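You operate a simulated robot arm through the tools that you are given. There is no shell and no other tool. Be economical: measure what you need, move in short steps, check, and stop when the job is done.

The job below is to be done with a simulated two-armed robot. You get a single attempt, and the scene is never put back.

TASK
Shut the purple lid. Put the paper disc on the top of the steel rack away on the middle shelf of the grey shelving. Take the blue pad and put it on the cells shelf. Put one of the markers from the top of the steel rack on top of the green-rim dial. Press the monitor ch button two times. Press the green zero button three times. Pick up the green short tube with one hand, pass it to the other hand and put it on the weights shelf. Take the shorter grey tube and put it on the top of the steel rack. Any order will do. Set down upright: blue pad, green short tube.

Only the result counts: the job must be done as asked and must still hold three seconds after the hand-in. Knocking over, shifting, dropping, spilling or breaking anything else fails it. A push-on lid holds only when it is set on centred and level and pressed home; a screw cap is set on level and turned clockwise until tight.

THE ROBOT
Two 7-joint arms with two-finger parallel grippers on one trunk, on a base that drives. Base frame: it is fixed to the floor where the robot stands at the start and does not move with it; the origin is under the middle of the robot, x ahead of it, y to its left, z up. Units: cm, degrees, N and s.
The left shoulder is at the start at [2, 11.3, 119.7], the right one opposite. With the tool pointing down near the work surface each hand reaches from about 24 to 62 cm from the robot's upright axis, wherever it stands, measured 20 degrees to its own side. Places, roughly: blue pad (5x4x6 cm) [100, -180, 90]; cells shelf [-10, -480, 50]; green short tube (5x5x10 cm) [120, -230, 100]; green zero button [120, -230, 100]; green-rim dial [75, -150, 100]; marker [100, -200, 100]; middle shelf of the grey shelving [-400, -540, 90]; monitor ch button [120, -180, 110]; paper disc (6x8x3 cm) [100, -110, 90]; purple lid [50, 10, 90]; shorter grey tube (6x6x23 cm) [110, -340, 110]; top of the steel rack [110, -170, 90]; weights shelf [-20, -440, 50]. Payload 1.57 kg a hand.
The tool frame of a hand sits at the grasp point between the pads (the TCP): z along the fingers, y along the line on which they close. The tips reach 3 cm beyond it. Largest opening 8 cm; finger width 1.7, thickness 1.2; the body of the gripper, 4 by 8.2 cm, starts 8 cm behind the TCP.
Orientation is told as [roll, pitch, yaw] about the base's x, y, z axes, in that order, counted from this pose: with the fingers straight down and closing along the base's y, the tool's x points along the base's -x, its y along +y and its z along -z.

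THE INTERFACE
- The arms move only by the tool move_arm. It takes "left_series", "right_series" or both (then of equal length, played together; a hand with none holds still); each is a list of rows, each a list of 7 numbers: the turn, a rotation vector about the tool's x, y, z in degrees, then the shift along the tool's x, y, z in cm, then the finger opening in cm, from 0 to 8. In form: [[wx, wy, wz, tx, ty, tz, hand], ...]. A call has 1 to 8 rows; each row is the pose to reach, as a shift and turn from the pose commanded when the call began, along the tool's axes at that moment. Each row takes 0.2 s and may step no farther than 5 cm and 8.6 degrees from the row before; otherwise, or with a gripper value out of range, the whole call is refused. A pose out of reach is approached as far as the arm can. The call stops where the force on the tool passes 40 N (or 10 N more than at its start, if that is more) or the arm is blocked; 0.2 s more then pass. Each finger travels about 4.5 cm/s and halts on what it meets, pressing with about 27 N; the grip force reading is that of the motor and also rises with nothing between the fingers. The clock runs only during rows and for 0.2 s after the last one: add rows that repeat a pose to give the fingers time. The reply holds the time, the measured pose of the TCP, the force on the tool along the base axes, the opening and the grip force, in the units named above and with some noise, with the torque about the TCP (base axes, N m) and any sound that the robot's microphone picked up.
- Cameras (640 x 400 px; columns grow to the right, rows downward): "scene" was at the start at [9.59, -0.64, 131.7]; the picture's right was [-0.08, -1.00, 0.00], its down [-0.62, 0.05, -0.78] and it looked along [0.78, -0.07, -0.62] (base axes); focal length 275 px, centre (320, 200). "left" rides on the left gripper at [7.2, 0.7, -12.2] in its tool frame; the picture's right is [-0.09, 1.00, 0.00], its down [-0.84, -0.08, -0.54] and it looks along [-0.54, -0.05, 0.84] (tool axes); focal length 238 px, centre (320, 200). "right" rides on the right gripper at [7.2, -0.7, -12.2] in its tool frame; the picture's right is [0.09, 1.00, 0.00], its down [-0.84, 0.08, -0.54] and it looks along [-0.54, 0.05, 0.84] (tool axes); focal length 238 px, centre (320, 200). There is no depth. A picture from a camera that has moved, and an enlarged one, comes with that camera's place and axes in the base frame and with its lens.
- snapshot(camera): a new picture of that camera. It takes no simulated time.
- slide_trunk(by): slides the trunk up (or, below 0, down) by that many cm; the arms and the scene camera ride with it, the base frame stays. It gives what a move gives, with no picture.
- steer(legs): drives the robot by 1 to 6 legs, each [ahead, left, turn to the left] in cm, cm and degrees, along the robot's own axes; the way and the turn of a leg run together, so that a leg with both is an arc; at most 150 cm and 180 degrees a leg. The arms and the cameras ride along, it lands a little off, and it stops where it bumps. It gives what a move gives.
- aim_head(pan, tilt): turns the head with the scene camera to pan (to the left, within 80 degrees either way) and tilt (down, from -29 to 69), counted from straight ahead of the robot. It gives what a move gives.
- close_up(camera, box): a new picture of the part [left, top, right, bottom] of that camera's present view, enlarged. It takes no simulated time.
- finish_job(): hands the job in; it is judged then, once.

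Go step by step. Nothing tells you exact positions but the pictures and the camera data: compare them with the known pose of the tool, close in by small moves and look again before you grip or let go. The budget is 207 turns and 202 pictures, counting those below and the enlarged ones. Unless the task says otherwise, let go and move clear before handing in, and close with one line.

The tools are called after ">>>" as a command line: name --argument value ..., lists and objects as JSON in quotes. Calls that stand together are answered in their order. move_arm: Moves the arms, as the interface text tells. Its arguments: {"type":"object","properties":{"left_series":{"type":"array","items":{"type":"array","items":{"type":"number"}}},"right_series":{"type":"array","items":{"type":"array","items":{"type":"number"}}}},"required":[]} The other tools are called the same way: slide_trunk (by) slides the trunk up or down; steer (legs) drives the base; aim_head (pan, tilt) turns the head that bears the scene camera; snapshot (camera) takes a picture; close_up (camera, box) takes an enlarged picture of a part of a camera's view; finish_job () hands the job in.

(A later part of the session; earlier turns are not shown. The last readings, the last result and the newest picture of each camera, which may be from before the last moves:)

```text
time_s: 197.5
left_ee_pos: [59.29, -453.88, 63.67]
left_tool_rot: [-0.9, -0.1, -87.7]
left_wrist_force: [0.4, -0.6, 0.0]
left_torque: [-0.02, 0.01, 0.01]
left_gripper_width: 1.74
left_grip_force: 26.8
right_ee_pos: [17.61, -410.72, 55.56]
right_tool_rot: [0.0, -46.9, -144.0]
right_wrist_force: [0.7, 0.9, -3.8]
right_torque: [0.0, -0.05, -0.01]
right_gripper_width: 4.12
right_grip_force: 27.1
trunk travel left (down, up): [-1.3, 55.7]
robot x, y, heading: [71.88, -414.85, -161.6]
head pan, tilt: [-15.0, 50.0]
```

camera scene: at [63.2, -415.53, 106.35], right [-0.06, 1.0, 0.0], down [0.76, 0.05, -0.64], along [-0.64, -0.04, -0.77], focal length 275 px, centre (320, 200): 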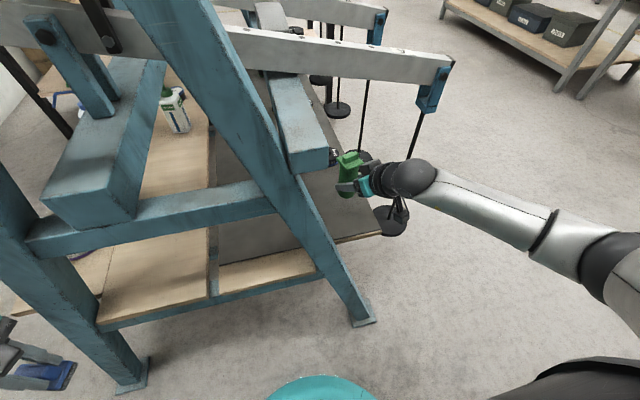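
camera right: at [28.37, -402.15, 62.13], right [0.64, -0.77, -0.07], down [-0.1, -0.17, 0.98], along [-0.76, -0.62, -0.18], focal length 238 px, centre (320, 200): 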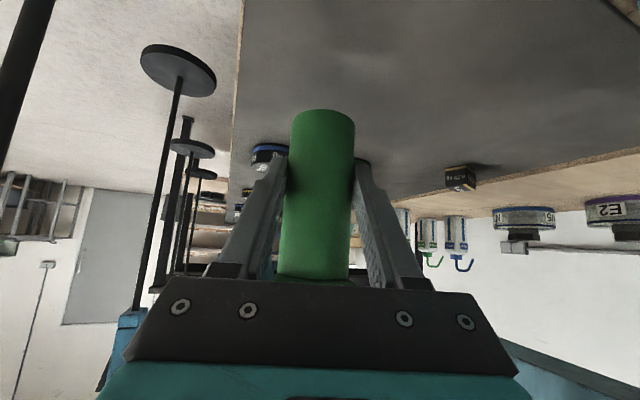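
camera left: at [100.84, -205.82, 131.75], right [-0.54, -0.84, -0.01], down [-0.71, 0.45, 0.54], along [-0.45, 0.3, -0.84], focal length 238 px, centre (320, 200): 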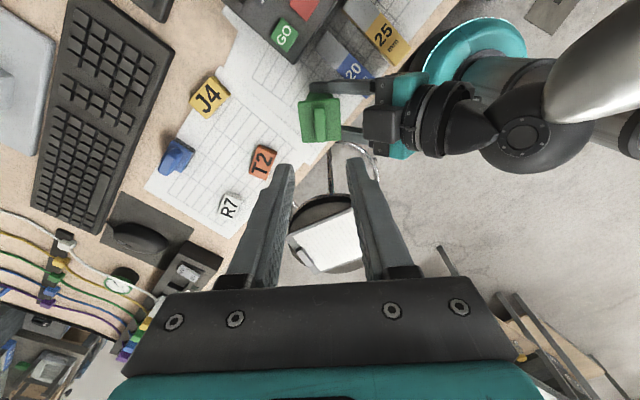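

>>> move_arm --right_series '[[0, 0, 0, 0.35, 0, 0.33, 3], [0, 0, 0, 0.7, 0, 0.65, 3], [0, 0, 0, 1.05, 0, 0.98, 3], [0, 0, 0, 1.4, 0, 1.3, 3], [0, 0, 0, 1.7, 0, 1.6, 3]]'

>>> close_up --camera "right" --box '[220, 60, 440, 280]'

```text
time_s: 198.7
left_ee_pos: [59.31, -453.83, 63.62]
left_tool_rot: [-0.8, -0.1, -87.7]
left_wrist_force: [-0.2, -0.3, -1.1]
left_torque: [0.03, -0.02, -0.01]
left_gripper_width: 1.69
left_grip_force: 27.1
right_ee_pos: [17.74, -410.7, 53.03]
right_tool_rot: [0.0, -46.9, -143.9]
right_wrist_force: [4.5, 2.1, 8.9]
right_torque: [0.01, -0.07, -0.01]
right_gripper_width: 4.18
right_grip_force: 21.0
trunk travel left (down, up): [-1.3, 55.7]
robot x, y, heading: [71.63, -414.93, -161.5]
head pan, tilt: [-15.0, 50.0]
```

```text
1.82 times, centred on (330, 170) of right
camera zoom: at [28.49, -402.1, 56.29], right [0.64, -0.77, -0.07], down [-0.1, -0.17, 0.98], along [-0.77, -0.62, -0.18], focal length 433 px, centre (302, 254)
```

zoom: 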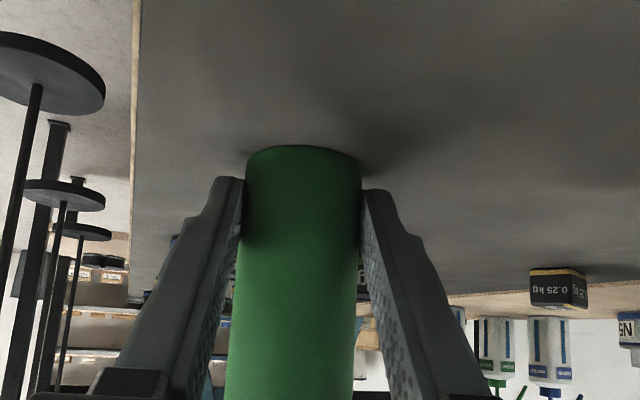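

Contact made. Open and withdraw along the finger direction.

>>> move_arm --right_series '[[0, 0, 0, 0, 0, 0, 4.8], [0, 0, 0, 0, 0, 0, 6], [0, 0, 0, 0, 0, 0, 6], [0, 0, 0, 0, 0, -2.5, 6], [0, 0, 0, 0, 0, -6.5, 6], [0, 0, 0, 1, 0, -11, 6]]'

>>> snapshot --camera "right"

```text
time_s: 200.1
left_ee_pos: [59.3, -453.9, 63.71]
left_tool_rot: [-0.8, -0.1, -87.6]
left_wrist_force: [0.0, 0.0, -0.6]
left_torque: [0.04, 0.0, -0.02]
left_gripper_width: 1.74
left_grip_force: 26.8
right_ee_pos: [24.76, -405.66, 59.99]
right_tool_rot: [0.0, -47.1, -144.1]
right_wrist_force: [0.5, -0.2, 1.0]
right_torque: [0.03, 0.01, 0.03]
right_gripper_width: 5.99
right_grip_force: 0.0
trunk travel left (down, up): [-1.3, 55.7]
robot x, y, heading: [71.66, -414.82, -161.6]
head pan, tilt: [-15.0, 50.0]
```

```text
57 pictures are left
camera right: at [35.51, -397.06, 63.19], right [0.64, -0.77, -0.07], down [-0.1, -0.17, 0.98], along [-0.77, -0.62, -0.18], focal length 238 px, centre (320, 200)
```

right: 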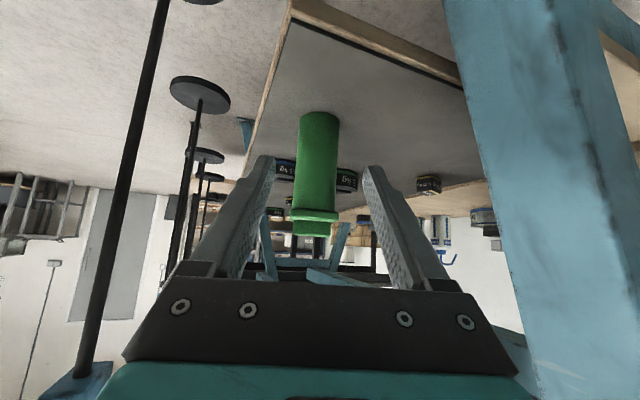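

Tube stands upright on the weights shelf. Retract the right hand, shift the base toward the cells side and look.

>>> move_arm --right_series '[[0, 0, 0, 2.6, 1.2, -2.8, 6], [0, 0, 0, 5.2, 2.4, -5.6, 6], [0, 0, 0, 7.8, 3.6, -8.4, 6], [0, 0, 0, 6, 3.6, -11, 6]]'

>>> steer --legs '[[0, 16, 0]]'

>>> aim_head --pan 30 --tilt 50

>>> snapshot --camera "scene"

>>> snapshot --camera "left"

```text
time_s: 201.1
left_ee_pos: [59.27, -453.82, 63.68]
left_tool_rot: [-0.8, -0.1, -87.8]
left_wrist_force: [0.5, 0.7, -0.7]
left_torque: [-0.01, 0.03, -0.01]
left_gripper_width: 1.73
left_grip_force: 26.6
right_ee_pos: [36.65, -401.42, 63.06]
right_tool_rot: [-0.1, -46.9, -143.9]
right_wrist_force: [-0.5, 0.0, 0.4]
right_torque: [0.03, -0.05, 0.03]
right_gripper_width: 6.0
right_grip_force: 0.0
trunk travel left (down, up): [-1.3, 55.7]
robot x, y, heading: [72.24, -414.99, -161.8]
head pan, tilt: [-15.0, 50.0]
```

```text
time_s: 202.5
left_ee_pos: [64.26, -469.04, 63.55]
left_tool_rot: [-0.8, -0.1, -87.8]
left_wrist_force: [-0.5, -0.1, -0.5]
left_torque: [0.01, -0.01, -0.01]
left_gripper_width: 1.69
left_grip_force: 27.0
right_ee_pos: [41.73, -416.67, 63.02]
right_tool_rot: [0.0, -47.0, -144.1]
right_wrist_force: [0.4, -0.1, 0.1]
right_torque: [0.0, 0.02, 0.04]
right_gripper_width: 6.01
right_grip_force: 0.2
trunk travel left (down, up): [-1.3, 55.7]
robot x, y, heading: [77.08, -430.15, -161.7]
head pan, tilt: [-15.0, 50.0]
```

```text
time_s: 203.7
left_ee_pos: [64.25, -469.2, 63.67]
left_tool_rot: [-0.8, -0.1, -87.8]
left_wrist_force: [0.4, 0.1, -0.2]
left_torque: [0.04, -0.01, 0.0]
left_gripper_width: 1.72
left_grip_force: 26.9
right_ee_pos: [41.79, -416.56, 62.99]
right_tool_rot: [0.0, -47.0, -144.1]
right_wrist_force: [0.0, -0.1, 0.5]
right_torque: [0.0, 0.03, -0.02]
right_gripper_width: 6.0
right_grip_force: 0.0
trunk travel left (down, up): [-1.3, 55.7]
robot x, y, heading: [77.03, -430.5, -161.6]
head pan, tilt: [30.0, 50.0]
```

```text
56 pictures are left
camera scene: at [70.82, -436.05, 106.35], right [-0.75, 0.67, 0.0], down [0.51, 0.57, -0.64], along [-0.43, -0.48, -0.77], focal length 275 px, centre (320, 200)
```

scene: 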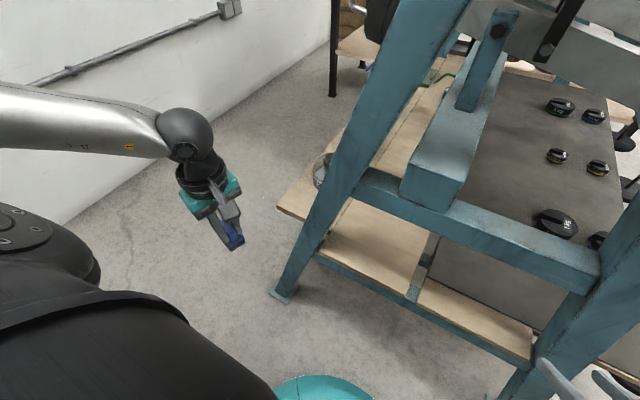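

```text
55 pictures are left
camera left: at [64.8, -461.78, 75.78], right [1.0, -0.05, -0.01], down [-0.04, -0.84, 0.54], along [-0.04, -0.54, -0.84], focal length 238 px, centre (320, 200)
```

left: 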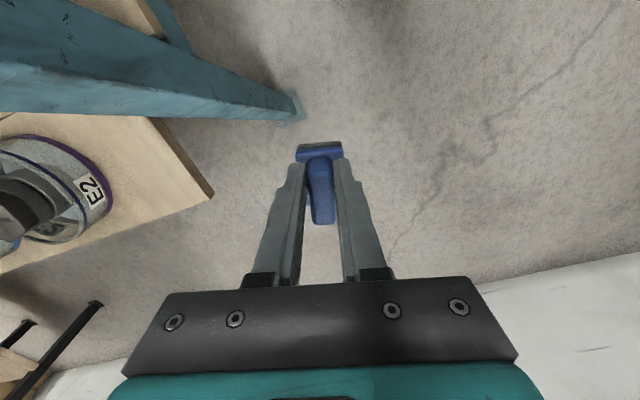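

Shelf corner at [49.8,-477]; E2 cell nearby. Move the pad over the free corner spot [44.4,-473.7].

>>> move_arm --left_series '[[0, 0, 0, -0.8, -4, 0, 0], [0, 0, 0, -1.6, -8, 0, 0], [0, 0, 0, -2.4, -12, 0, 0], [0, 0, 0, -3.2, -16, 0, 0], [0, 0, 0, -3.85, -20, 0, 0]]'

>>> snapshot --camera "left"

```text
time_s: 204.9
left_ee_pos: [44.32, -473.8, 64.16]
left_tool_rot: [-0.6, -0.1, -87.8]
left_wrist_force: [-0.1, -0.4, 0.2]
left_torque: [-0.04, 0.01, -0.02]
left_gripper_width: 1.73
left_grip_force: 26.9
right_ee_pos: [41.68, -416.57, 63.08]
right_tool_rot: [0.0, -47.0, -144.0]
right_wrist_force: [0.6, -0.2, 0.0]
right_torque: [0.01, 0.03, -0.01]
right_gripper_width: 6.0
right_grip_force: 0.1
trunk travel left (down, up): [-1.3, 55.7]
robot x, y, heading: [77.02, -429.9, -161.7]
head pan, tilt: [30.0, 50.0]
```

```text
54 pictures are left
camera left: at [44.87, -466.41, 76.21], right [1.0, -0.05, -0.01], down [-0.04, -0.84, 0.54], along [-0.04, -0.54, -0.84], focal length 238 px, centre (320, 200)
```

left: 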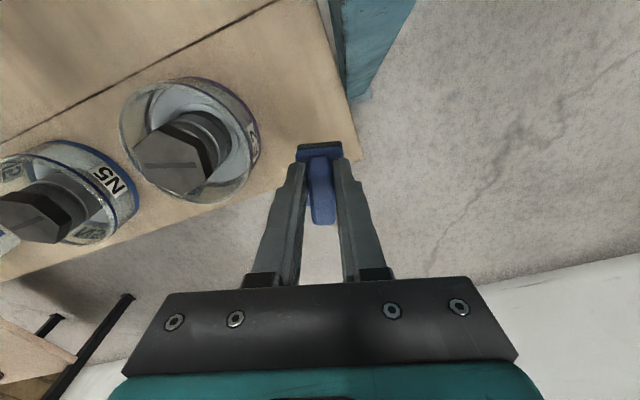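

>>> move_arm --left_series '[[0, 0, 0, 0, -1.5, 1, 0], [0, 0, 0, 0, -1.5, 3, 0], [0, 0, 0, 0, -1.5, 5, 0], [0, 0, 0, 0, -1.5, 6.2, 0], [0, 0, 0, 0, -1.5, 7, 0]]'

>>> snapshot --camera "left"

```text
time_s: 206.1
left_ee_pos: [42.86, -473.74, 56.93]
left_tool_rot: [-0.7, -0.1, -87.9]
left_wrist_force: [-0.6, -0.3, -0.1]
left_torque: [0.0, 0.0, 0.04]
left_gripper_width: 1.72
left_grip_force: 26.7
right_ee_pos: [41.68, -416.54, 63.14]
right_tool_rot: [0.0, -47.1, -144.1]
right_wrist_force: [-0.3, 0.2, 0.4]
right_torque: [0.01, 0.01, 0.02]
right_gripper_width: 6.02
right_grip_force: 0.0
trunk travel left (down, up): [-1.3, 55.7]
robot x, y, heading: [77.02, -429.79, -161.8]
head pan, tilt: [30.0, 50.0]
```

```text
53 pictures are left
camera left: at [43.38, -466.44, 69.07], right [1.0, -0.06, -0.01], down [-0.04, -0.84, 0.54], along [-0.04, -0.54, -0.84], focal length 238 px, centre (320, 200)
```

left: 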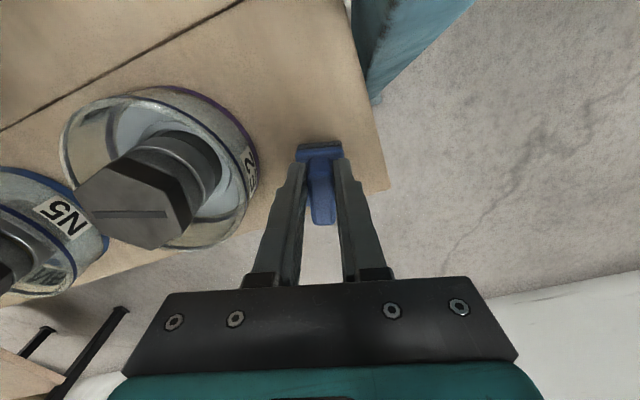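

>>> move_arm --left_series '[[0, 0, 0, 0, 0, 0.4, 0], [0, 0, 0, 0, 0, 0.8, 0], [0, 0, 0, 0, 0, 1.2, 0], [0, 0, 0, 0, 0, 1.6, 0], [0, 0, 0, 0, 0, 1.9, 0]]'

```text
time_s: 207.3
left_ee_pos: [42.62, -473.79, 55.48]
left_tool_rot: [-1.1, -0.3, -87.8]
left_wrist_force: [6.2, 1.3, 35.2]
left_torque: [0.0, -0.61, -0.03]
left_gripper_width: 1.72
left_grip_force: 26.8
right_ee_pos: [41.83, -416.48, 63.02]
right_tool_rot: [0.0, -47.1, -144.1]
right_wrist_force: [-0.7, 0.5, 0.6]
right_torque: [0.02, 0.0, -0.01]
right_gripper_width: 5.97
right_grip_force: 0.0
trunk travel left (down, up): [-1.3, 55.7]
robot x, y, heading: [77.08, -430.5, -161.7]
head pan, tilt: [30.0, 50.0]
```

Pad is down (35 N contact). Ease up, open, lift away.

>>> move_arm --left_series '[[0, 0, 0, 0, 0, -0.5, 0], [0, 0, 0, 0, 0, -0.5, 2.4], [0, 0, 0, 0, 0, -0.5, 3.4], [0, 0, 0, 0, 0, -3, 3.4], [0, 0, 0, 0, 0, -7, 3.4], [0, 0, 0, 0, 0, -11, 3.4]]'

>>> snapshot --camera "left"

```text
time_s: 208.7
left_ee_pos: [43.0, -473.71, 66.08]
left_tool_rot: [-0.7, -0.1, -87.7]
left_wrist_force: [1.0, 0.8, 0.5]
left_torque: [0.02, -0.04, -0.03]
left_gripper_width: 3.4
left_grip_force: 0.1
right_ee_pos: [41.67, -416.55, 63.03]
right_tool_rot: [0.0, -47.0, -144.0]
right_wrist_force: [-0.6, 0.0, 0.3]
right_torque: [-0.01, 0.03, -0.02]
right_gripper_width: 5.99
right_grip_force: 0.1
trunk travel left (down, up): [-1.3, 55.7]
robot x, y, heading: [76.68, -430.42, -161.6]
head pan, tilt: [30.0, 50.0]
```

```text
52 pictures are left
camera left: at [43.51, -466.38, 78.16], right [1.0, -0.05, -0.01], down [-0.04, -0.84, 0.54], along [-0.04, -0.54, -0.84], focal length 238 px, centre (320, 200)
```

left: 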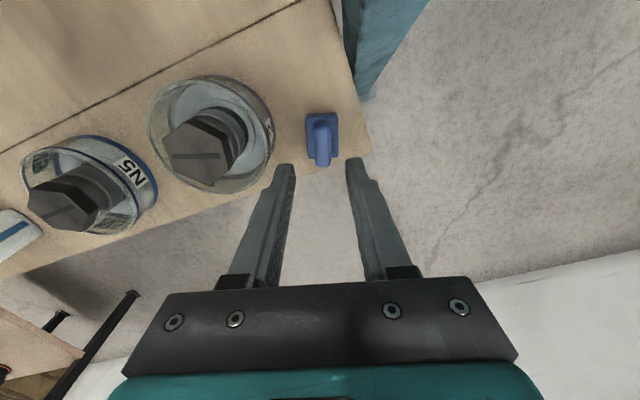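

Pad is placed upright. Now withdraw, raise, and head for the machine bench to find the shorter grey tube.

>>> move_arm --left_series '[[0, 0, 0, 1.2, 4.3, 0, 3], [0, 0, 0, 2.5, 8.6, 0, 3], [0, 0, 0, 3.7, 12.9, 0, 3], [0, 0, 0, 5, 17.3, 0, 3]]'

>>> steer --legs '[[-25, 0, 0]]'

>>> slide_trunk --by 45

>>> steer --legs '[[0, -67, 0], [38, 0, 0], [0, 0, -100], [0, 0, -82]]'

>>> aim_head --pan 0 --tilt 25

>>> snapshot --camera "scene"

```text
time_s: 209.7
left_ee_pos: [60.04, -468.14, 65.69]
left_tool_rot: [-0.8, -0.2, -87.8]
left_wrist_force: [-0.2, 0.1, 0.1]
left_torque: [0.03, 0.0, 0.02]
left_gripper_width: 3.02
left_grip_force: 0.1
right_ee_pos: [41.7, -416.57, 63.07]
right_tool_rot: [0.0, -47.0, -144.1]
right_wrist_force: [-0.5, -0.5, 0.0]
right_torque: [-0.02, 0.0, 0.04]
right_gripper_width: 6.02
right_grip_force: 0.1
trunk travel left (down, up): [-1.3, 55.7]
robot x, y, heading: [76.71, -429.99, -161.8]
head pan, tilt: [30.0, 50.0]
```

```text
time_s: 211.5
left_ee_pos: [83.58, -460.35, 65.69]
left_tool_rot: [-0.8, 0.0, -88.0]
left_wrist_force: [-0.3, 0.1, 0.7]
left_torque: [0.02, 0.01, -0.02]
left_gripper_width: 3.0
left_grip_force: 0.0
right_ee_pos: [65.44, -408.81, 63.08]
right_tool_rot: [0.0, -47.0, -144.0]
right_wrist_force: [-0.3, 0.3, -0.2]
right_torque: [0.0, 0.0, 0.02]
right_gripper_width: 6.01
right_grip_force: 0.0
trunk travel left (down, up): [-1.3, 55.7]
robot x, y, heading: [100.74, -422.15, -161.7]
head pan, tilt: [30.0, 50.0]
```

```text
refused: 45 is not a number from -40 to 40
```

```text
time_s: 213.6
left_ee_pos: [73.82, -432.43, 65.7]
left_tool_rot: [-0.9, 0.1, -88.8]
left_wrist_force: [0.1, -0.8, 0.1]
left_torque: [-0.03, -0.03, 0.01]
left_gripper_width: 2.97
left_grip_force: 0.0
right_ee_pos: [56.38, -380.69, 63.0]
right_tool_rot: [-0.2, -46.9, -144.8]
right_wrist_force: [0.1, 0.1, 0.0]
right_torque: [-0.01, 0.02, -0.01]
right_gripper_width: 5.98
right_grip_force: 0.1
trunk travel left (down, up): [-1.3, 55.7]
robot x, y, heading: [91.27, -394.65, -162.5]
head pan, tilt: [30.0, 50.0]
stopped in leg 1: the robot was blocked; the commanded pose is now the measured one
```

```text
time_s: 214.6
left_ee_pos: [73.79, -432.4, 65.85]
left_tool_rot: [-0.9, 0.1, -88.7]
left_wrist_force: [-0.8, 0.0, -0.3]
left_torque: [0.01, -0.01, 0.04]
left_gripper_width: 3.02
left_grip_force: 0.0
right_ee_pos: [56.25, -380.76, 63.03]
right_tool_rot: [-0.3, -46.9, -144.7]
right_wrist_force: [-0.2, -0.5, 0.9]
right_torque: [0.01, 0.0, -0.02]
right_gripper_width: 6.02
right_grip_force: 0.0
trunk travel left (down, up): [-1.3, 55.7]
robot x, y, heading: [91.02, -394.71, -162.6]
head pan, tilt: [0.0, 25.0]
```

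```text
51 pictures are left
camera scene: at [81.67, -397.72, 110.1], right [-0.3, 0.95, 0.0], down [0.4, 0.13, -0.91], along [-0.86, -0.27, -0.42], focal length 275 px, centre (320, 200)
```

scene: 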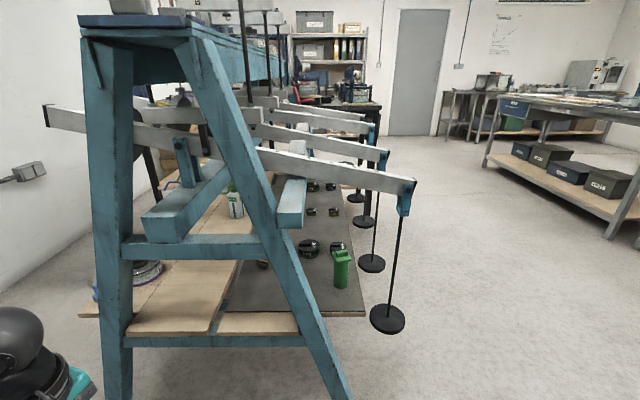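

The base got blocked on its right. Raise the trunk and look to the right before moving on.

>>> slide_trunk --by 40

>>> aim_head --pan -75 --tilt 40

>>> snapshot --camera "scene"

```text
time_s: 218.4
left_ee_pos: [73.83, -432.4, 105.7]
left_tool_rot: [-0.8, 0.2, -88.8]
left_wrist_force: [-0.5, 0.5, -1.2]
left_torque: [0.03, -0.03, 0.01]
left_gripper_width: 2.99
left_grip_force: 0.1
right_ee_pos: [56.31, -380.66, 102.89]
right_tool_rot: [-0.2, -47.0, -144.8]
right_wrist_force: [0.3, 0.2, -0.1]
right_torque: [-0.01, 0.0, -0.02]
right_gripper_width: 5.99
right_grip_force: 0.0
trunk travel left (down, up): [-41.3, 15.7]
robot x, y, heading: [91.58, -394.93, -162.5]
head pan, tilt: [0.0, 25.0]
```

```text
time_s: 219.9
left_ee_pos: [73.86, -432.5, 105.82]
left_tool_rot: [-0.9, 0.1, -88.7]
left_wrist_force: [-0.4, -0.4, 0.1]
left_torque: [0.0, 0.03, -0.02]
left_gripper_width: 2.99
left_grip_force: 0.2
right_ee_pos: [56.24, -380.59, 102.89]
right_tool_rot: [-0.3, -46.9, -144.8]
right_wrist_force: [0.6, -0.3, 0.1]
right_torque: [-0.02, 0.04, 0.01]
right_gripper_width: 6.02
right_grip_force: 0.1
trunk travel left (down, up): [-41.3, 15.7]
robot x, y, heading: [91.53, -394.69, -162.4]
head pan, tilt: [-75.0, 40.0]
```

```text
50 pictures are left
camera scene: at [85.87, -387.78, 147.77], right [0.84, 0.54, 0.0], down [0.35, -0.54, -0.77], along [-0.41, 0.65, -0.64], focal length 275 px, centre (320, 200)
```

scene: 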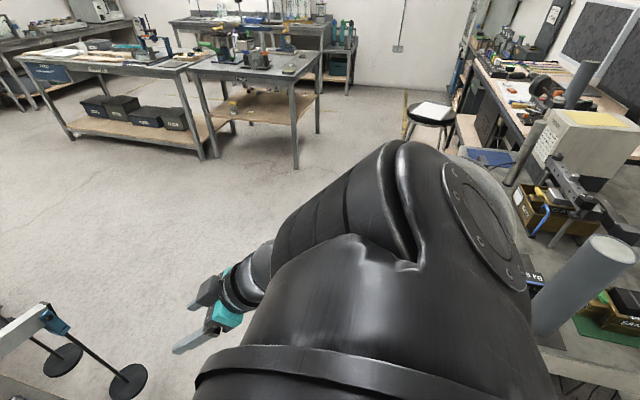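

I see the shorter grey tube at the bench's right end near [113,-330]. I'll turn in place to face the bench, back off, and slide left in front of it.

>>> steer --legs '[[0, 3, 0], [0, 0, -90], [0, 0, -90], [-27, 0, 0], [0, 50, 0]]'

>>> aim_head --pan 0 --tilt 30

>>> snapshot --camera "scene"

```text
time_s: 232.4
left_ee_pos: [71.04, -320.04, 105.68]
left_tool_rot: [-0.8, 0.1, 89.8]
left_wrist_force: [0.6, 0.0, 0.0]
left_torque: [-0.04, -0.01, 0.01]
left_gripper_width: 3.02
left_grip_force: 0.1
right_ee_pos: [87.25, -372.51, 103.09]
right_tool_rot: [-0.3, -47.0, 33.8]
right_wrist_force: [-0.4, 0.0, 0.4]
right_torque: [0.01, -0.02, 0.03]
right_gripper_width: 5.99
right_grip_force: 0.1
trunk travel left (down, up): [-41.3, 15.7]
robot x, y, heading: [52.58, -357.68, 15.8]
head pan, tilt: [-75.0, 40.0]
```

```text
time_s: 233.9
left_ee_pos: [71.14, -320.17, 105.64]
left_tool_rot: [-0.9, 0.1, 89.8]
left_wrist_force: [0.3, -0.6, -0.6]
left_torque: [0.02, 0.0, 0.01]
left_gripper_width: 3.02
left_grip_force: 0.0
right_ee_pos: [87.23, -372.47, 103.09]
right_tool_rot: [-0.2, -46.9, 33.8]
right_wrist_force: [0.0, -0.4, -0.6]
right_torque: [0.01, 0.0, -0.04]
right_gripper_width: 6.0
right_grip_force: 0.2
trunk travel left (down, up): [-41.3, 15.7]
robot x, y, heading: [52.6, -357.32, 16.1]
head pan, tilt: [0.0, 30.0]
```

```text
49 pictures are left
camera scene: at [62.27, -354.63, 149.3], right [0.28, -0.96, 0.0], down [-0.48, -0.14, -0.87], along [0.83, 0.24, -0.5], focal length 275 px, centre (320, 200)
```

scene: 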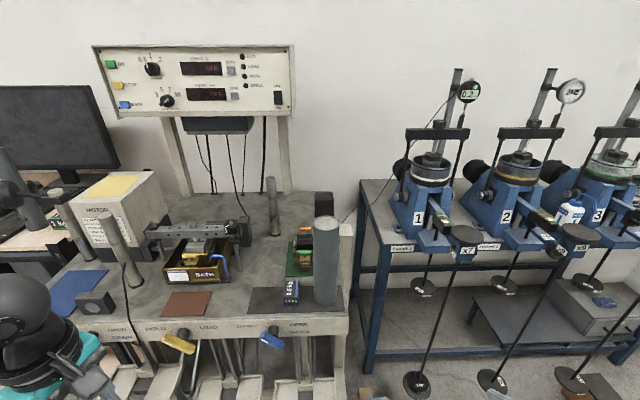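

Grey tube at about [114,-341], z 89–112. Shift the base so the right arm can grasp it.

>>> steer --legs '[[12, 15, 0]]'

>>> move_arm --right_series '[[0, 0, 0, -2, 0, -1.5, 8], [0, 0, 0, -4, 0, -3, 8], [0, 0, 0, -6, 0, -4, 8]]'

>>> snapshot --camera "right"

>>> snapshot --camera "scene"

```text
time_s: 235.5
left_ee_pos: [78.51, -302.47, 105.66]
left_tool_rot: [-0.9, 0.1, 89.7]
left_wrist_force: [0.6, -0.2, -1.1]
left_torque: [0.0, 0.03, -0.01]
left_gripper_width: 3.02
left_grip_force: 0.1
right_ee_pos: [94.75, -354.7, 102.94]
right_tool_rot: [-0.3, -47.0, 33.8]
right_wrist_force: [0.6, 0.6, -0.5]
right_torque: [-0.01, 0.01, 0.0]
right_gripper_width: 6.02
right_grip_force: 0.1
trunk travel left (down, up): [-41.3, 15.7]
robot x, y, heading: [59.89, -339.92, 15.8]
head pan, tilt: [0.0, 30.0]
```

```text
time_s: 236.3
left_ee_pos: [78.47, -302.73, 105.73]
left_tool_rot: [-0.9, 0.1, 89.7]
left_wrist_force: [-0.3, 0.6, 0.3]
left_torque: [0.0, 0.01, -0.03]
left_gripper_width: 2.98
left_grip_force: 0.0
right_ee_pos: [97.36, -354.88, 108.91]
right_tool_rot: [-0.1, -46.9, 33.7]
right_wrist_force: [0.3, 0.1, -0.2]
right_torque: [0.0, -0.02, 0.01]
right_gripper_width: 8.0
right_grip_force: 0.0
right hand out of reach, approached as far as the arm can: row 2, 3
trunk travel left (down, up): [-41.3, 15.7]
robot x, y, heading: [60.15, -339.83, 16.2]
head pan, tilt: [0.0, 30.0]
```

```text
48 pictures are left
camera right: at [86.16, -363.03, 112.01], right [-0.6, 0.79, -0.07], down [0.1, 0.16, 0.98], along [0.79, 0.58, -0.18], focal length 238 px, centre (320, 200)
```

right: 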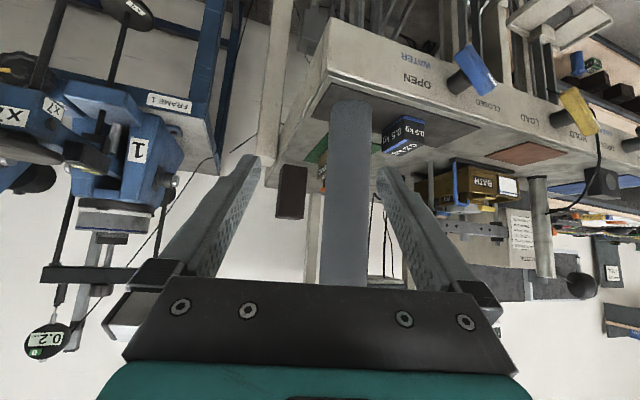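

```text
47 pictures are left
camera scene: at [69.66, -336.96, 149.3], right [0.28, -0.96, 0.0], down [-0.48, -0.14, -0.87], along [0.83, 0.24, -0.5], focal length 275 px, centre (320, 200)
```

scene: 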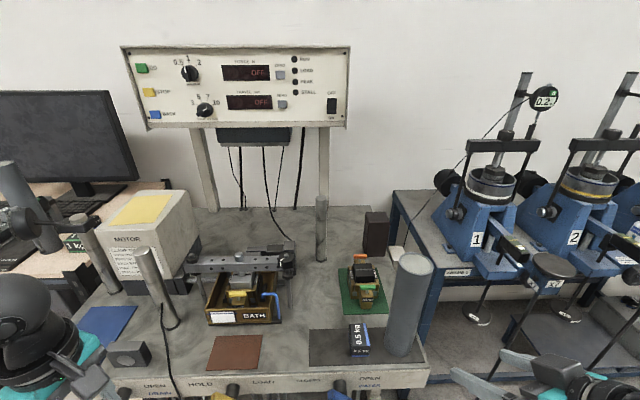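

>>> move_arm --right_series '[[0, 0, 0, 0, 1.8, 0, 8], [0, 0, 0, 0, 3.4, 0, 8], [0, 0, 0, -2, 3.4, 3.4, 8], [0, 0, 0, -4, 3.4, 6.8, 8]]'

>>> snapshot --camera "right"

```text
time_s: 237.3
left_ee_pos: [78.57, -302.65, 105.83]
left_tool_rot: [-0.9, 0.1, 89.7]
left_wrist_force: [0.1, -0.8, -0.7]
left_torque: [0.0, 0.01, 0.01]
left_gripper_width: 3.01
left_grip_force: 0.0
right_ee_pos: [102.02, -347.78, 107.03]
right_tool_rot: [-0.3, -46.8, 33.7]
right_wrist_force: [0.1, -0.1, -0.3]
right_torque: [0.0, -0.01, -0.01]
right_gripper_width: 8.01
right_grip_force: 0.1
right hand out of reach, approached as far as the arm can: row 1, 2
trunk travel left (down, up): [-41.3, 15.7]
robot x, y, heading: [59.34, -339.81, 16.0]
head pan, tilt: [0.0, 30.0]
```

```text
46 pictures are left
camera right: at [90.79, -356.03, 110.26], right [-0.6, 0.79, -0.07], down [0.1, 0.17, 0.98], along [0.79, 0.58, -0.18], focal length 238 px, centre (320, 200)
```

right: 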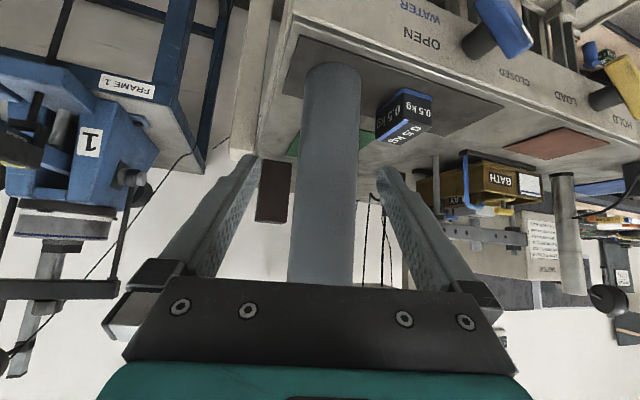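

>>> move_arm --right_series '[[0, 0, 0, -0.5, 1.2, 0.5, 8], [0, 0, 0, -2.4, 1.2, 2.6, 8], [0, 0, 0, -4.4, 1.2, 4.8, 8], [0, 0, 0, -6.2, 1.2, 6.7, 8]]'

>>> snapshot --camera "right"

```text
time_s: 238.3
left_ee_pos: [78.65, -302.6, 105.8]
left_tool_rot: [-0.9, 0.1, 89.7]
left_wrist_force: [-1.2, -0.2, -0.5]
left_torque: [-0.03, -0.03, -0.03]
left_gripper_width: 2.98
left_grip_force: 0.0
right_ee_pos: [108.86, -341.63, 107.01]
right_tool_rot: [-0.4, -46.9, 33.8]
right_wrist_force: [-0.6, -0.5, -0.1]
right_torque: [0.03, -0.06, 0.0]
right_gripper_width: 7.99
right_grip_force: 0.1
trunk travel left (down, up): [-41.3, 15.7]
robot x, y, heading: [60.41, -340.2, 16.1]
head pan, tilt: [0.0, 30.0]
```

```text
45 pictures are left
camera right: at [97.73, -349.92, 110.24], right [-0.6, 0.79, -0.07], down [0.1, 0.17, 0.98], along [0.79, 0.58, -0.18], focal length 238 px, centre (320, 200)
```

right: 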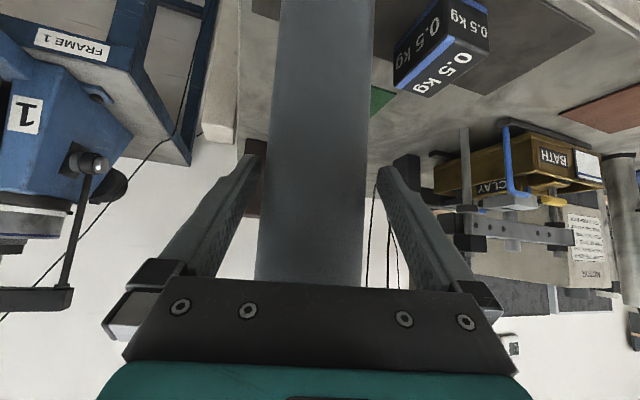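

Tube is centred between the fingers. Close and lift.

>>> move_arm --right_series '[[0, 0, 0, 0, 0, 0, 6.5], [0, 0, 0, 0, 0, 0, 5], [0, 0, 0, 0, 0, 0, 4], [0, 0, 0, 0, 0, 0, 4], [0, 0, 0, 0, 0, 0, 4]]'

>>> slide_trunk --by 14

```text
time_s: 239.5
left_ee_pos: [78.4, -302.61, 105.66]
left_tool_rot: [-0.9, 0.0, 89.7]
left_wrist_force: [-0.4, -0.1, 0.6]
left_torque: [-0.02, 0.03, -0.01]
left_gripper_width: 3.0
left_grip_force: 0.1
right_ee_pos: [108.82, -341.71, 107.17]
right_tool_rot: [-0.3, -46.9, 33.7]
right_wrist_force: [3.0, -1.1, 0.2]
right_torque: [0.0, -0.43, 0.0]
right_gripper_width: 5.59
right_grip_force: 27.1
trunk travel left (down, up): [-41.3, 15.7]
robot x, y, heading: [59.85, -340.16, 15.9]
head pan, tilt: [0.0, 30.0]
```

```text
time_s: 241.2
left_ee_pos: [78.57, -302.6, 119.76]
left_tool_rot: [-0.8, 0.1, 89.7]
left_wrist_force: [-0.7, -0.3, 0.1]
left_torque: [-0.01, 0.01, 0.02]
left_gripper_width: 3.0
left_grip_force: 0.1
right_ee_pos: [108.9, -341.64, 121.08]
right_tool_rot: [-0.1, -46.8, 33.7]
right_wrist_force: [-0.1, 0.1, -6.8]
right_torque: [0.03, -0.07, -0.04]
right_gripper_width: 5.55
right_grip_force: 27.1
trunk travel left (down, up): [-55.3, 1.7]
robot x, y, heading: [59.93, -339.6, 16.0]
head pan, tilt: [0.0, 30.0]
```

Held. Drive back out, north, then in to the rack station.

>>> steer --legs '[[-35, 0, 0], [0, 0, 29], [51, 73.5, 0], [60, -14.8, 0]]'

>>> aim_head --pan 10 --tilt 48

>>> snapshot --camera "scene"

```text
time_s: 252.3
left_ee_pos: [62.02, -187.85, 119.69]
left_tool_rot: [-0.9, 0.1, 118.3]
left_wrist_force: [-0.1, 0.1, 0.4]
left_torque: [-0.02, -0.03, 0.0]
left_gripper_width: 2.98
left_grip_force: 0.1
right_ee_pos: [107.3, -207.55, 121.0]
right_tool_rot: [-0.2, -46.9, 62.2]
right_wrist_force: [0.6, -0.2, -6.9]
right_torque: [0.05, -0.04, -0.01]
right_gripper_width: 5.53
right_grip_force: 26.6
trunk travel left (down, up): [-55.3, 1.7]
robot x, y, heading: [63.39, -229.13, 44.6]
head pan, tilt: [0.0, 30.0]
```

```text
time_s: 253.1
left_ee_pos: [61.91, -187.84, 119.63]
left_tool_rot: [-0.9, 0.1, 118.2]
left_wrist_force: [-0.7, -0.8, 0.3]
left_torque: [-0.01, 0.02, -0.02]
left_gripper_width: 3.01
left_grip_force: 0.1
right_ee_pos: [107.22, -207.51, 120.99]
right_tool_rot: [-0.2, -46.8, 62.2]
right_wrist_force: [0.2, -1.2, -6.8]
right_torque: [0.08, -0.02, -0.01]
right_gripper_width: 5.52
right_grip_force: 27.1
trunk travel left (down, up): [-55.3, 1.7]
robot x, y, heading: [63.11, -229.2, 44.4]
head pan, tilt: [10.0, 48.0]
```

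```text
44 pictures are left
camera scene: at [68.75, -222.08, 160.63], right [0.81, -0.58, 0.0], down [-0.43, -0.6, -0.67], along [0.39, 0.55, -0.74], focal length 275 px, centre (320, 200)
```

scene: 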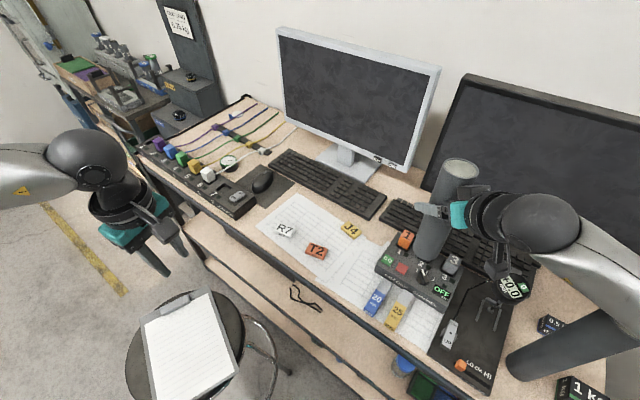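

>>> move_arm --right_series '[[0, 0, 0, -0.9, 3.4, 1, 4], [0, 0, 0, -1.8, 6.9, 1.9, 4], [0, 0, 0, -2.7, 10.3, 2.9, 4], [0, 0, 0, -3.55, 13.7, 3.8, 4]]'

>>> slide_trunk --by -11.5

>>> snapshot --camera "scene"

```text
time_s: 254.1
left_ee_pos: [61.8, -187.67, 119.7]
left_tool_rot: [-0.9, 0.2, 118.2]
left_wrist_force: [0.0, 0.2, -0.3]
left_torque: [0.01, 0.01, -0.04]
left_gripper_width: 2.99
left_grip_force: 0.0
right_ee_pos: [97.49, -196.35, 120.89]
right_tool_rot: [-0.3, -46.8, 62.3]
right_wrist_force: [-1.1, -0.1, -4.9]
right_torque: [0.06, -0.05, -0.03]
right_gripper_width: 5.54
right_grip_force: 27.1
trunk travel left (down, up): [-55.3, 1.7]
robot x, y, heading: [63.28, -229.69, 44.4]
head pan, tilt: [10.0, 48.0]
```

```text
time_s: 255.5
left_ee_pos: [61.92, -187.71, 108.33]
left_tool_rot: [-0.9, 0.1, 118.1]
left_wrist_force: [-0.1, 0.5, 0.5]
left_torque: [-0.01, 0.01, 0.0]
left_gripper_width: 2.99
left_grip_force: 0.1
right_ee_pos: [97.66, -196.44, 109.36]
right_tool_rot: [-0.2, -46.8, 62.3]
right_wrist_force: [-0.7, 0.8, -6.8]
right_torque: [0.04, 0.0, 0.02]
right_gripper_width: 5.55
right_grip_force: 27.0
trunk travel left (down, up): [-43.8, 13.2]
robot x, y, heading: [63.34, -229.79, 44.2]
head pan, tilt: [10.0, 48.0]
```

```text
43 pictures are left
camera scene: at [68.74, -222.07, 149.13], right [0.81, -0.58, 0.0], down [-0.43, -0.61, -0.67], along [0.39, 0.55, -0.74], focal length 275 px, centre (320, 200)
```

scene: 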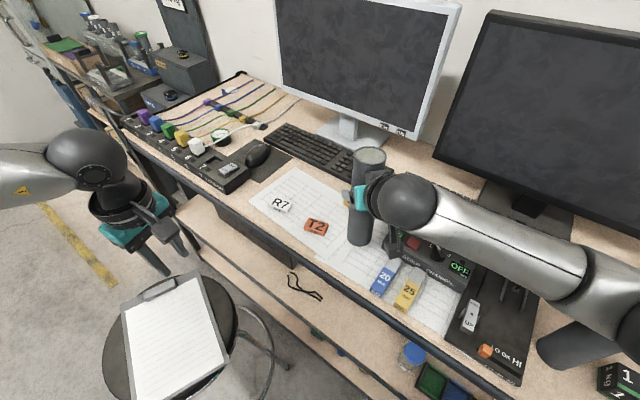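

>>> move_arm --right_series '[[0, 0, 0, 0.4, 0, 0.38, 4], [0, 0, 0, 0.8, 0, 0.75, 4], [0, 0, 0, 1.15, 0, 1.1, 4], [0, 0, 0, 1.5, 0, 1.4, 4], [0, 0, 0, 1.8, 0, 1.7, 4]]'

```text
time_s: 256.7
left_ee_pos: [61.96, -187.73, 108.18]
left_tool_rot: [-1.0, 0.1, 118.2]
left_wrist_force: [0.3, 0.0, 0.4]
left_torque: [-0.03, 0.02, 0.01]
left_gripper_width: 2.99
left_grip_force: 0.0
right_ee_pos: [97.61, -196.35, 107.0]
right_tool_rot: [-0.3, -46.8, 62.4]
right_wrist_force: [0.1, 0.1, -7.8]
right_torque: [0.04, -0.05, 0.02]
right_gripper_width: 5.53
right_grip_force: 26.9
trunk travel left (down, up): [-43.8, 13.2]
robot x, y, heading: [63.3, -229.13, 44.4]
head pan, tilt: [10.0, 48.0]
```

>>> move_arm --right_series '[[0, 0, 0, 0.25, 0, 0.23, 4], [0, 0, 0, 0.5, 0, 0.47, 4], [0, 0, 0, 0.75, 0, 0.7, 4], [0, 0, 0, 1, 0, 0.94, 4], [0, 0, 0, 1.2, 0, 1.12, 4]]'

```text
time_s: 257.9
left_ee_pos: [61.94, -187.82, 108.18]
left_tool_rot: [-0.9, 0.1, 118.2]
left_wrist_force: [0.6, -0.4, 0.0]
left_torque: [0.03, 0.0, -0.01]
left_gripper_width: 3.0
left_grip_force: 0.1
right_ee_pos: [97.64, -196.45, 105.23]
right_tool_rot: [-0.2, -46.8, 62.3]
right_wrist_force: [0.1, 0.1, -6.5]
right_torque: [0.08, -0.01, 0.0]
right_gripper_width: 5.51
right_grip_force: 27.0
trunk travel left (down, up): [-43.8, 13.2]
robot x, y, heading: [63.78, -229.44, 44.7]
head pan, tilt: [10.0, 48.0]
```

>>> move_arm --right_series '[[0, 0, 0, 0.25, 0, 0.23, 4], [0, 0, 0, 0.5, 0, 0.47, 4], [0, 0, 0, 0.7, 0, 0.65, 4], [0, 0, 0, 0.9, 0, 0.85, 4]]'

>>> snapshot --camera "right"

```text
time_s: 258.9
left_ee_pos: [61.77, -187.82, 108.3]
left_tool_rot: [-1.0, 0.1, 118.2]
left_wrist_force: [0.0, 0.0, -0.1]
left_torque: [0.0, -0.01, 0.0]
left_gripper_width: 2.98
left_grip_force: 0.1
right_ee_pos: [97.45, -196.29, 104.51]
right_tool_rot: [-0.2, -47.3, 62.2]
right_wrist_force: [-0.9, -0.5, 21.6]
right_torque: [0.36, 0.15, 0.02]
right_gripper_width: 5.57
right_grip_force: 27.2
trunk travel left (down, up): [-43.8, 13.2]
robot x, y, heading: [63.41, -229.27, 44.6]
head pan, tilt: [10.0, 48.0]
```

```text
42 pictures are left
camera right: at [91.62, -208.89, 107.65], right [-0.91, 0.41, -0.07], down [0.01, 0.19, 0.98], along [0.42, 0.89, -0.17], focal length 238 px, centre (320, 200)
```

right: 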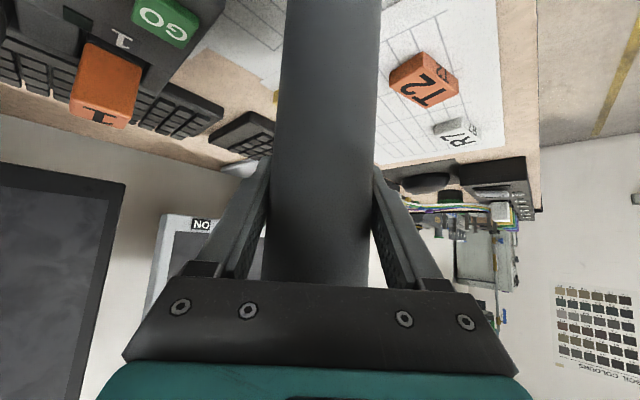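

Standing on the rack. Release and withdraw.

>>> move_arm --right_series '[[0, 0, 0, -0.2, 0, -0.2, 4], [0, 0, 0, -0.2, 0, -0.2, 6.5], [0, 0, 0, -0.2, 0, -0.2, 7.5], [0, 0, 0, -0.2, 0, -0.2, 7.5], [0, 0, 0, 0, 0, -4, 7.5], [0, 0, 0, 0, 0, -8.5, 7.5], [0, 0, 0, 0, 0, -13, 7.5]]'

>>> snapshot --camera "right"

```text
time_s: 260.5
left_ee_pos: [61.87, -187.78, 108.35]
left_tool_rot: [-0.9, 0.1, 118.2]
left_wrist_force: [1.0, -0.3, 0.3]
left_torque: [0.03, 0.01, -0.02]
left_gripper_width: 3.0
left_grip_force: 0.1
right_ee_pos: [93.12, -204.93, 112.98]
right_tool_rot: [-0.3, -46.9, 62.5]
right_wrist_force: [0.2, -0.1, -0.4]
right_torque: [0.03, -0.01, 0.01]
right_gripper_width: 7.51
right_grip_force: 0.0
trunk travel left (down, up): [-43.8, 13.2]
robot x, y, heading: [63.69, -229.71, 44.7]
head pan, tilt: [10.0, 48.0]
```

```text
41 pictures are left
camera right: at [87.15, -217.47, 116.23], right [-0.91, 0.41, -0.07], down [0.01, 0.19, 0.98], along [0.42, 0.89, -0.18], focal length 238 px, centre (320, 200)
```

right: 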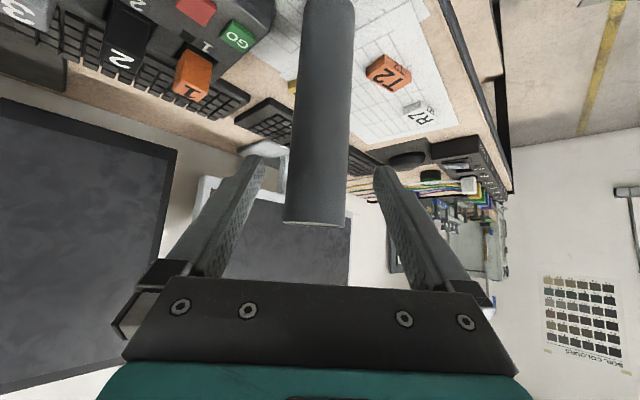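

Grey tube stands on the rack top. Now the R7 marker with the left hand: move above it.

>>> move_arm --left_series '[[0, 0, 0.8, 0.4, -4.85, 0, 6], [0, 0, 1.6, 0.8, -9.7, 0, 6], [0, 0, 2.4, 1.1, -14.5, 0, 6], [0, 0, 3.2, 1.5, -19.4, 0, 6], [0, 0, 4.1, 1.8, -24.2, 0, 6], [0, 0, 5, 2.2, -29, 0, 6]]'

>>> snapshot --camera "left"

```text
time_s: 261.9
left_ee_pos: [88.67, -176.09, 108.71]
left_tool_rot: [-1.0, -0.1, 113.0]
left_wrist_force: [-0.3, -0.4, 1.0]
left_torque: [-0.03, 0.05, 0.0]
left_gripper_width: 5.99
left_grip_force: 0.1
right_ee_pos: [93.23, -204.87, 112.93]
right_tool_rot: [-0.2, -47.0, 62.2]
right_wrist_force: [0.7, -0.9, -0.4]
right_torque: [0.0, -0.03, 0.01]
right_gripper_width: 7.5
right_grip_force: 0.0
trunk travel left (down, up): [-43.8, 13.2]
robot x, y, heading: [63.09, -229.1, 44.4]
head pan, tilt: [10.0, 48.0]
```

```text
40 pictures are left
camera left: at [90.79, -182.93, 120.89], right [-0.95, -0.3, -0.02], down [-0.26, 0.8, 0.54], along [-0.15, 0.52, -0.84], focal length 238 px, centre (320, 200)
```

left: 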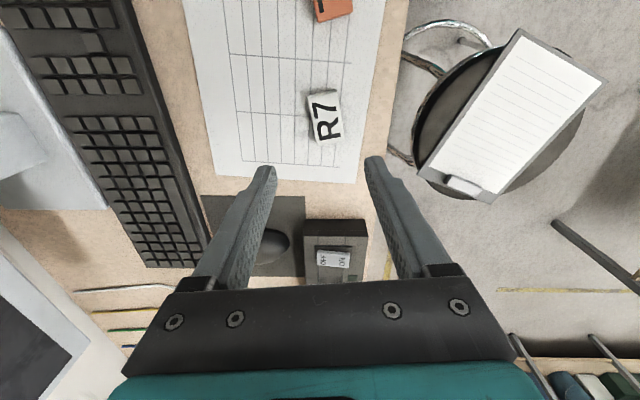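

>>> move_arm --left_series '[[0, 0, 0, 0.5, 0.3, 0, 6], [0, 0, 0, 0.5, 0.3, 2, 6]]'

>>> slide_trunk --by -9

>>> close_up --camera "left" --box '[220, 80, 420, 205]'

```text
time_s: 262.5
left_ee_pos: [88.37, -176.59, 106.78]
left_tool_rot: [-0.9, 0.0, 113.2]
left_wrist_force: [-0.2, 0.4, -0.4]
left_torque: [0.01, 0.0, 0.03]
left_gripper_width: 5.99
left_grip_force: 0.0
right_ee_pos: [93.09, -204.79, 112.88]
right_tool_rot: [-0.3, -46.8, 62.3]
right_wrist_force: [-0.3, -1.1, 0.1]
right_torque: [0.02, 0.0, -0.01]
right_gripper_width: 7.51
right_grip_force: 0.1
trunk travel left (down, up): [-43.8, 13.2]
robot x, y, heading: [63.23, -229.34, 44.9]
head pan, tilt: [10.0, 48.0]
```

```text
time_s: 263.8
left_ee_pos: [88.59, -176.65, 97.74]
left_tool_rot: [-0.9, 0.0, 113.2]
left_wrist_force: [0.1, 0.4, -0.5]
left_torque: [-0.02, -0.02, -0.02]
left_gripper_width: 6.0
left_grip_force: 0.1
right_ee_pos: [93.18, -204.77, 103.95]
right_tool_rot: [-0.2, -46.9, 62.3]
right_wrist_force: [0.7, 0.8, 1.0]
right_torque: [0.02, 0.04, 0.0]
right_gripper_width: 7.49
right_grip_force: 0.1
trunk travel left (down, up): [-34.8, 22.2]
robot x, y, heading: [63.37, -229.51, 44.5]
head pan, tilt: [10.0, 48.0]
```

```text
3.20 times, centred on (320, 142) of left
camera zoom: at [90.49, -183.48, 109.88], right [-0.95, -0.31, -0.02], down [-0.27, 0.8, 0.54], along [-0.15, 0.52, -0.84], focal length 763 px, centre (320, 384)
```

zoom: 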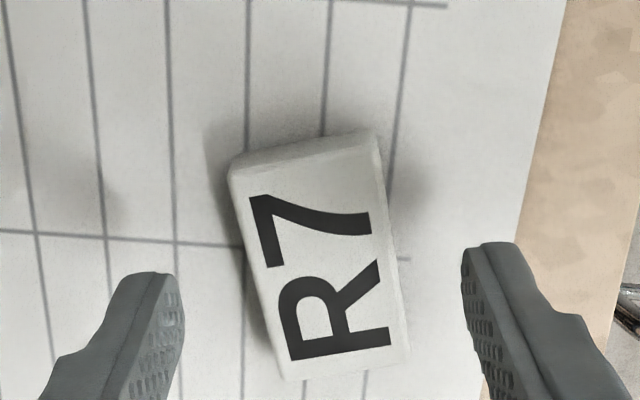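

>>> move_arm --left_series '[[0, 0, -6, 0, 0, 0.8, 6], [0, 0, -6, 0, 0, 1.6, 6], [0, 0, -6, 0, 0, 2.2, 6], [0, 0, -6, 0, 0, 2.6, 6], [0, 0, -6, 0, 0, 2.6, 4], [0, 0, -6, 0, 0, 2.6, 2], [0, 0, -6, 0, 0, 2.6, 1], [0, 0, -6, 0, 0, 2.6, 1]]'

```text
time_s: 265.6
left_ee_pos: [88.44, -176.63, 95.09]
left_tool_rot: [-0.9, 0.0, 119.2]
left_wrist_force: [0.6, -0.3, -0.7]
left_torque: [-0.01, 0.03, 0.03]
left_gripper_width: 3.3
left_grip_force: 26.5
right_ee_pos: [93.04, -204.79, 104.0]
right_tool_rot: [-0.2, -46.9, 62.4]
right_wrist_force: [0.3, 0.5, 0.1]
right_torque: [-0.04, -0.01, -0.01]
right_gripper_width: 7.5
right_grip_force: 0.1
trunk travel left (down, up): [-34.8, 22.2]
robot x, y, heading: [63.37, -229.42, 44.5]
head pan, tilt: [10.0, 48.0]
```

Marker gripped. Lift and drive around the stool to the rack's left end, turning so the left hand comes over the dial.

>>> slide_trunk --by 17

>>> steer --legs '[[-42.6, 22.2, 0], [0, 0, -27.5], [0, 99, 0], [47, 0, 0], [0, 0, -42]]'

>>> aim_head --pan 20 --tilt 40

>>> snapshot --camera "scene"

>>> snapshot --camera "left"

```text
time_s: 267.5
left_ee_pos: [88.4, -176.54, 112.12]
left_tool_rot: [-0.9, 0.1, 119.2]
left_wrist_force: [-0.3, -0.5, -1.4]
left_torque: [0.01, 0.01, 0.02]
left_gripper_width: 3.28
left_grip_force: 27.0
right_ee_pos: [93.06, -204.73, 121.02]
right_tool_rot: [-0.3, -46.9, 62.3]
right_wrist_force: [-0.5, -0.1, 0.3]
right_torque: [-0.01, 0.02, 0.01]
right_gripper_width: 7.5
right_grip_force: 0.0
trunk travel left (down, up): [-51.8, 5.2]
robot x, y, heading: [63.44, -229.43, 44.6]
head pan, tilt: [10.0, 48.0]
```

```text
time_s: 280.8
left_ee_pos: [92.77, -141.96, 112.13]
left_tool_rot: [-0.8, 0.1, 48.5]
left_wrist_force: [0.0, -0.5, -0.3]
left_torque: [0.01, 0.0, -0.01]
left_gripper_width: 3.28
left_grip_force: 27.3
right_ee_pos: [67.65, -155.67, 121.01]
right_tool_rot: [-0.2, -47.0, -8.4]
right_wrist_force: [-0.5, 0.3, -1.0]
right_torque: [0.0, -0.03, -0.01]
right_gripper_width: 7.52
right_grip_force: 0.0
trunk travel left (down, up): [-51.8, 5.2]
robot x, y, heading: [34.74, -135.81, -26.2]
head pan, tilt: [10.0, 48.0]
```

```text
time_s: 281.5
left_ee_pos: [92.72, -141.96, 112.25]
left_tool_rot: [-0.9, 0.1, 48.5]
left_wrist_force: [-0.3, -0.4, -1.1]
left_torque: [-0.01, -0.01, 0.0]
left_gripper_width: 3.3
left_grip_force: 27.4
right_ee_pos: [67.75, -155.56, 120.91]
right_tool_rot: [-0.4, -46.9, -8.4]
right_wrist_force: [0.0, 0.2, -0.1]
right_torque: [-0.05, -0.02, 0.02]
right_gripper_width: 7.52
right_grip_force: 0.1
trunk travel left (down, up): [-51.8, 5.2]
robot x, y, heading: [34.8, -135.79, -26.2]
head pan, tilt: [20.0, 40.0]
```

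```text
38 pictures are left
camera scene: at [44.13, -136.98, 158.26], right [-0.11, -0.99, 0.0], down [-0.64, 0.07, -0.77], along [0.76, -0.08, -0.64], focal length 275 px, centre (320, 200)
```

scene: 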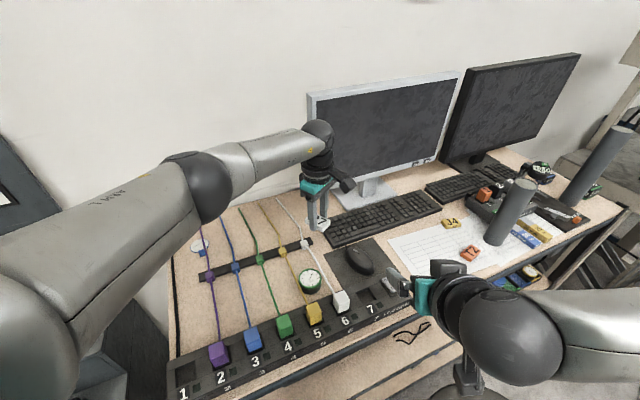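

```text
37 pictures are left
camera left: at [87.38, -146.63, 124.28], right [-0.68, 0.73, -0.02], down [0.61, 0.58, 0.54], along [0.4, 0.36, -0.84], focal length 238 px, centre (320, 200)
```

left: 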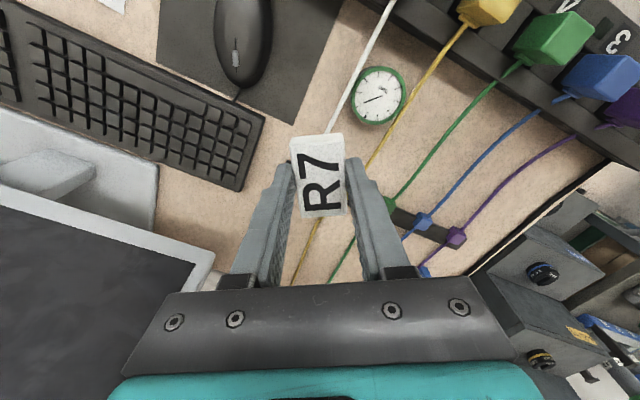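

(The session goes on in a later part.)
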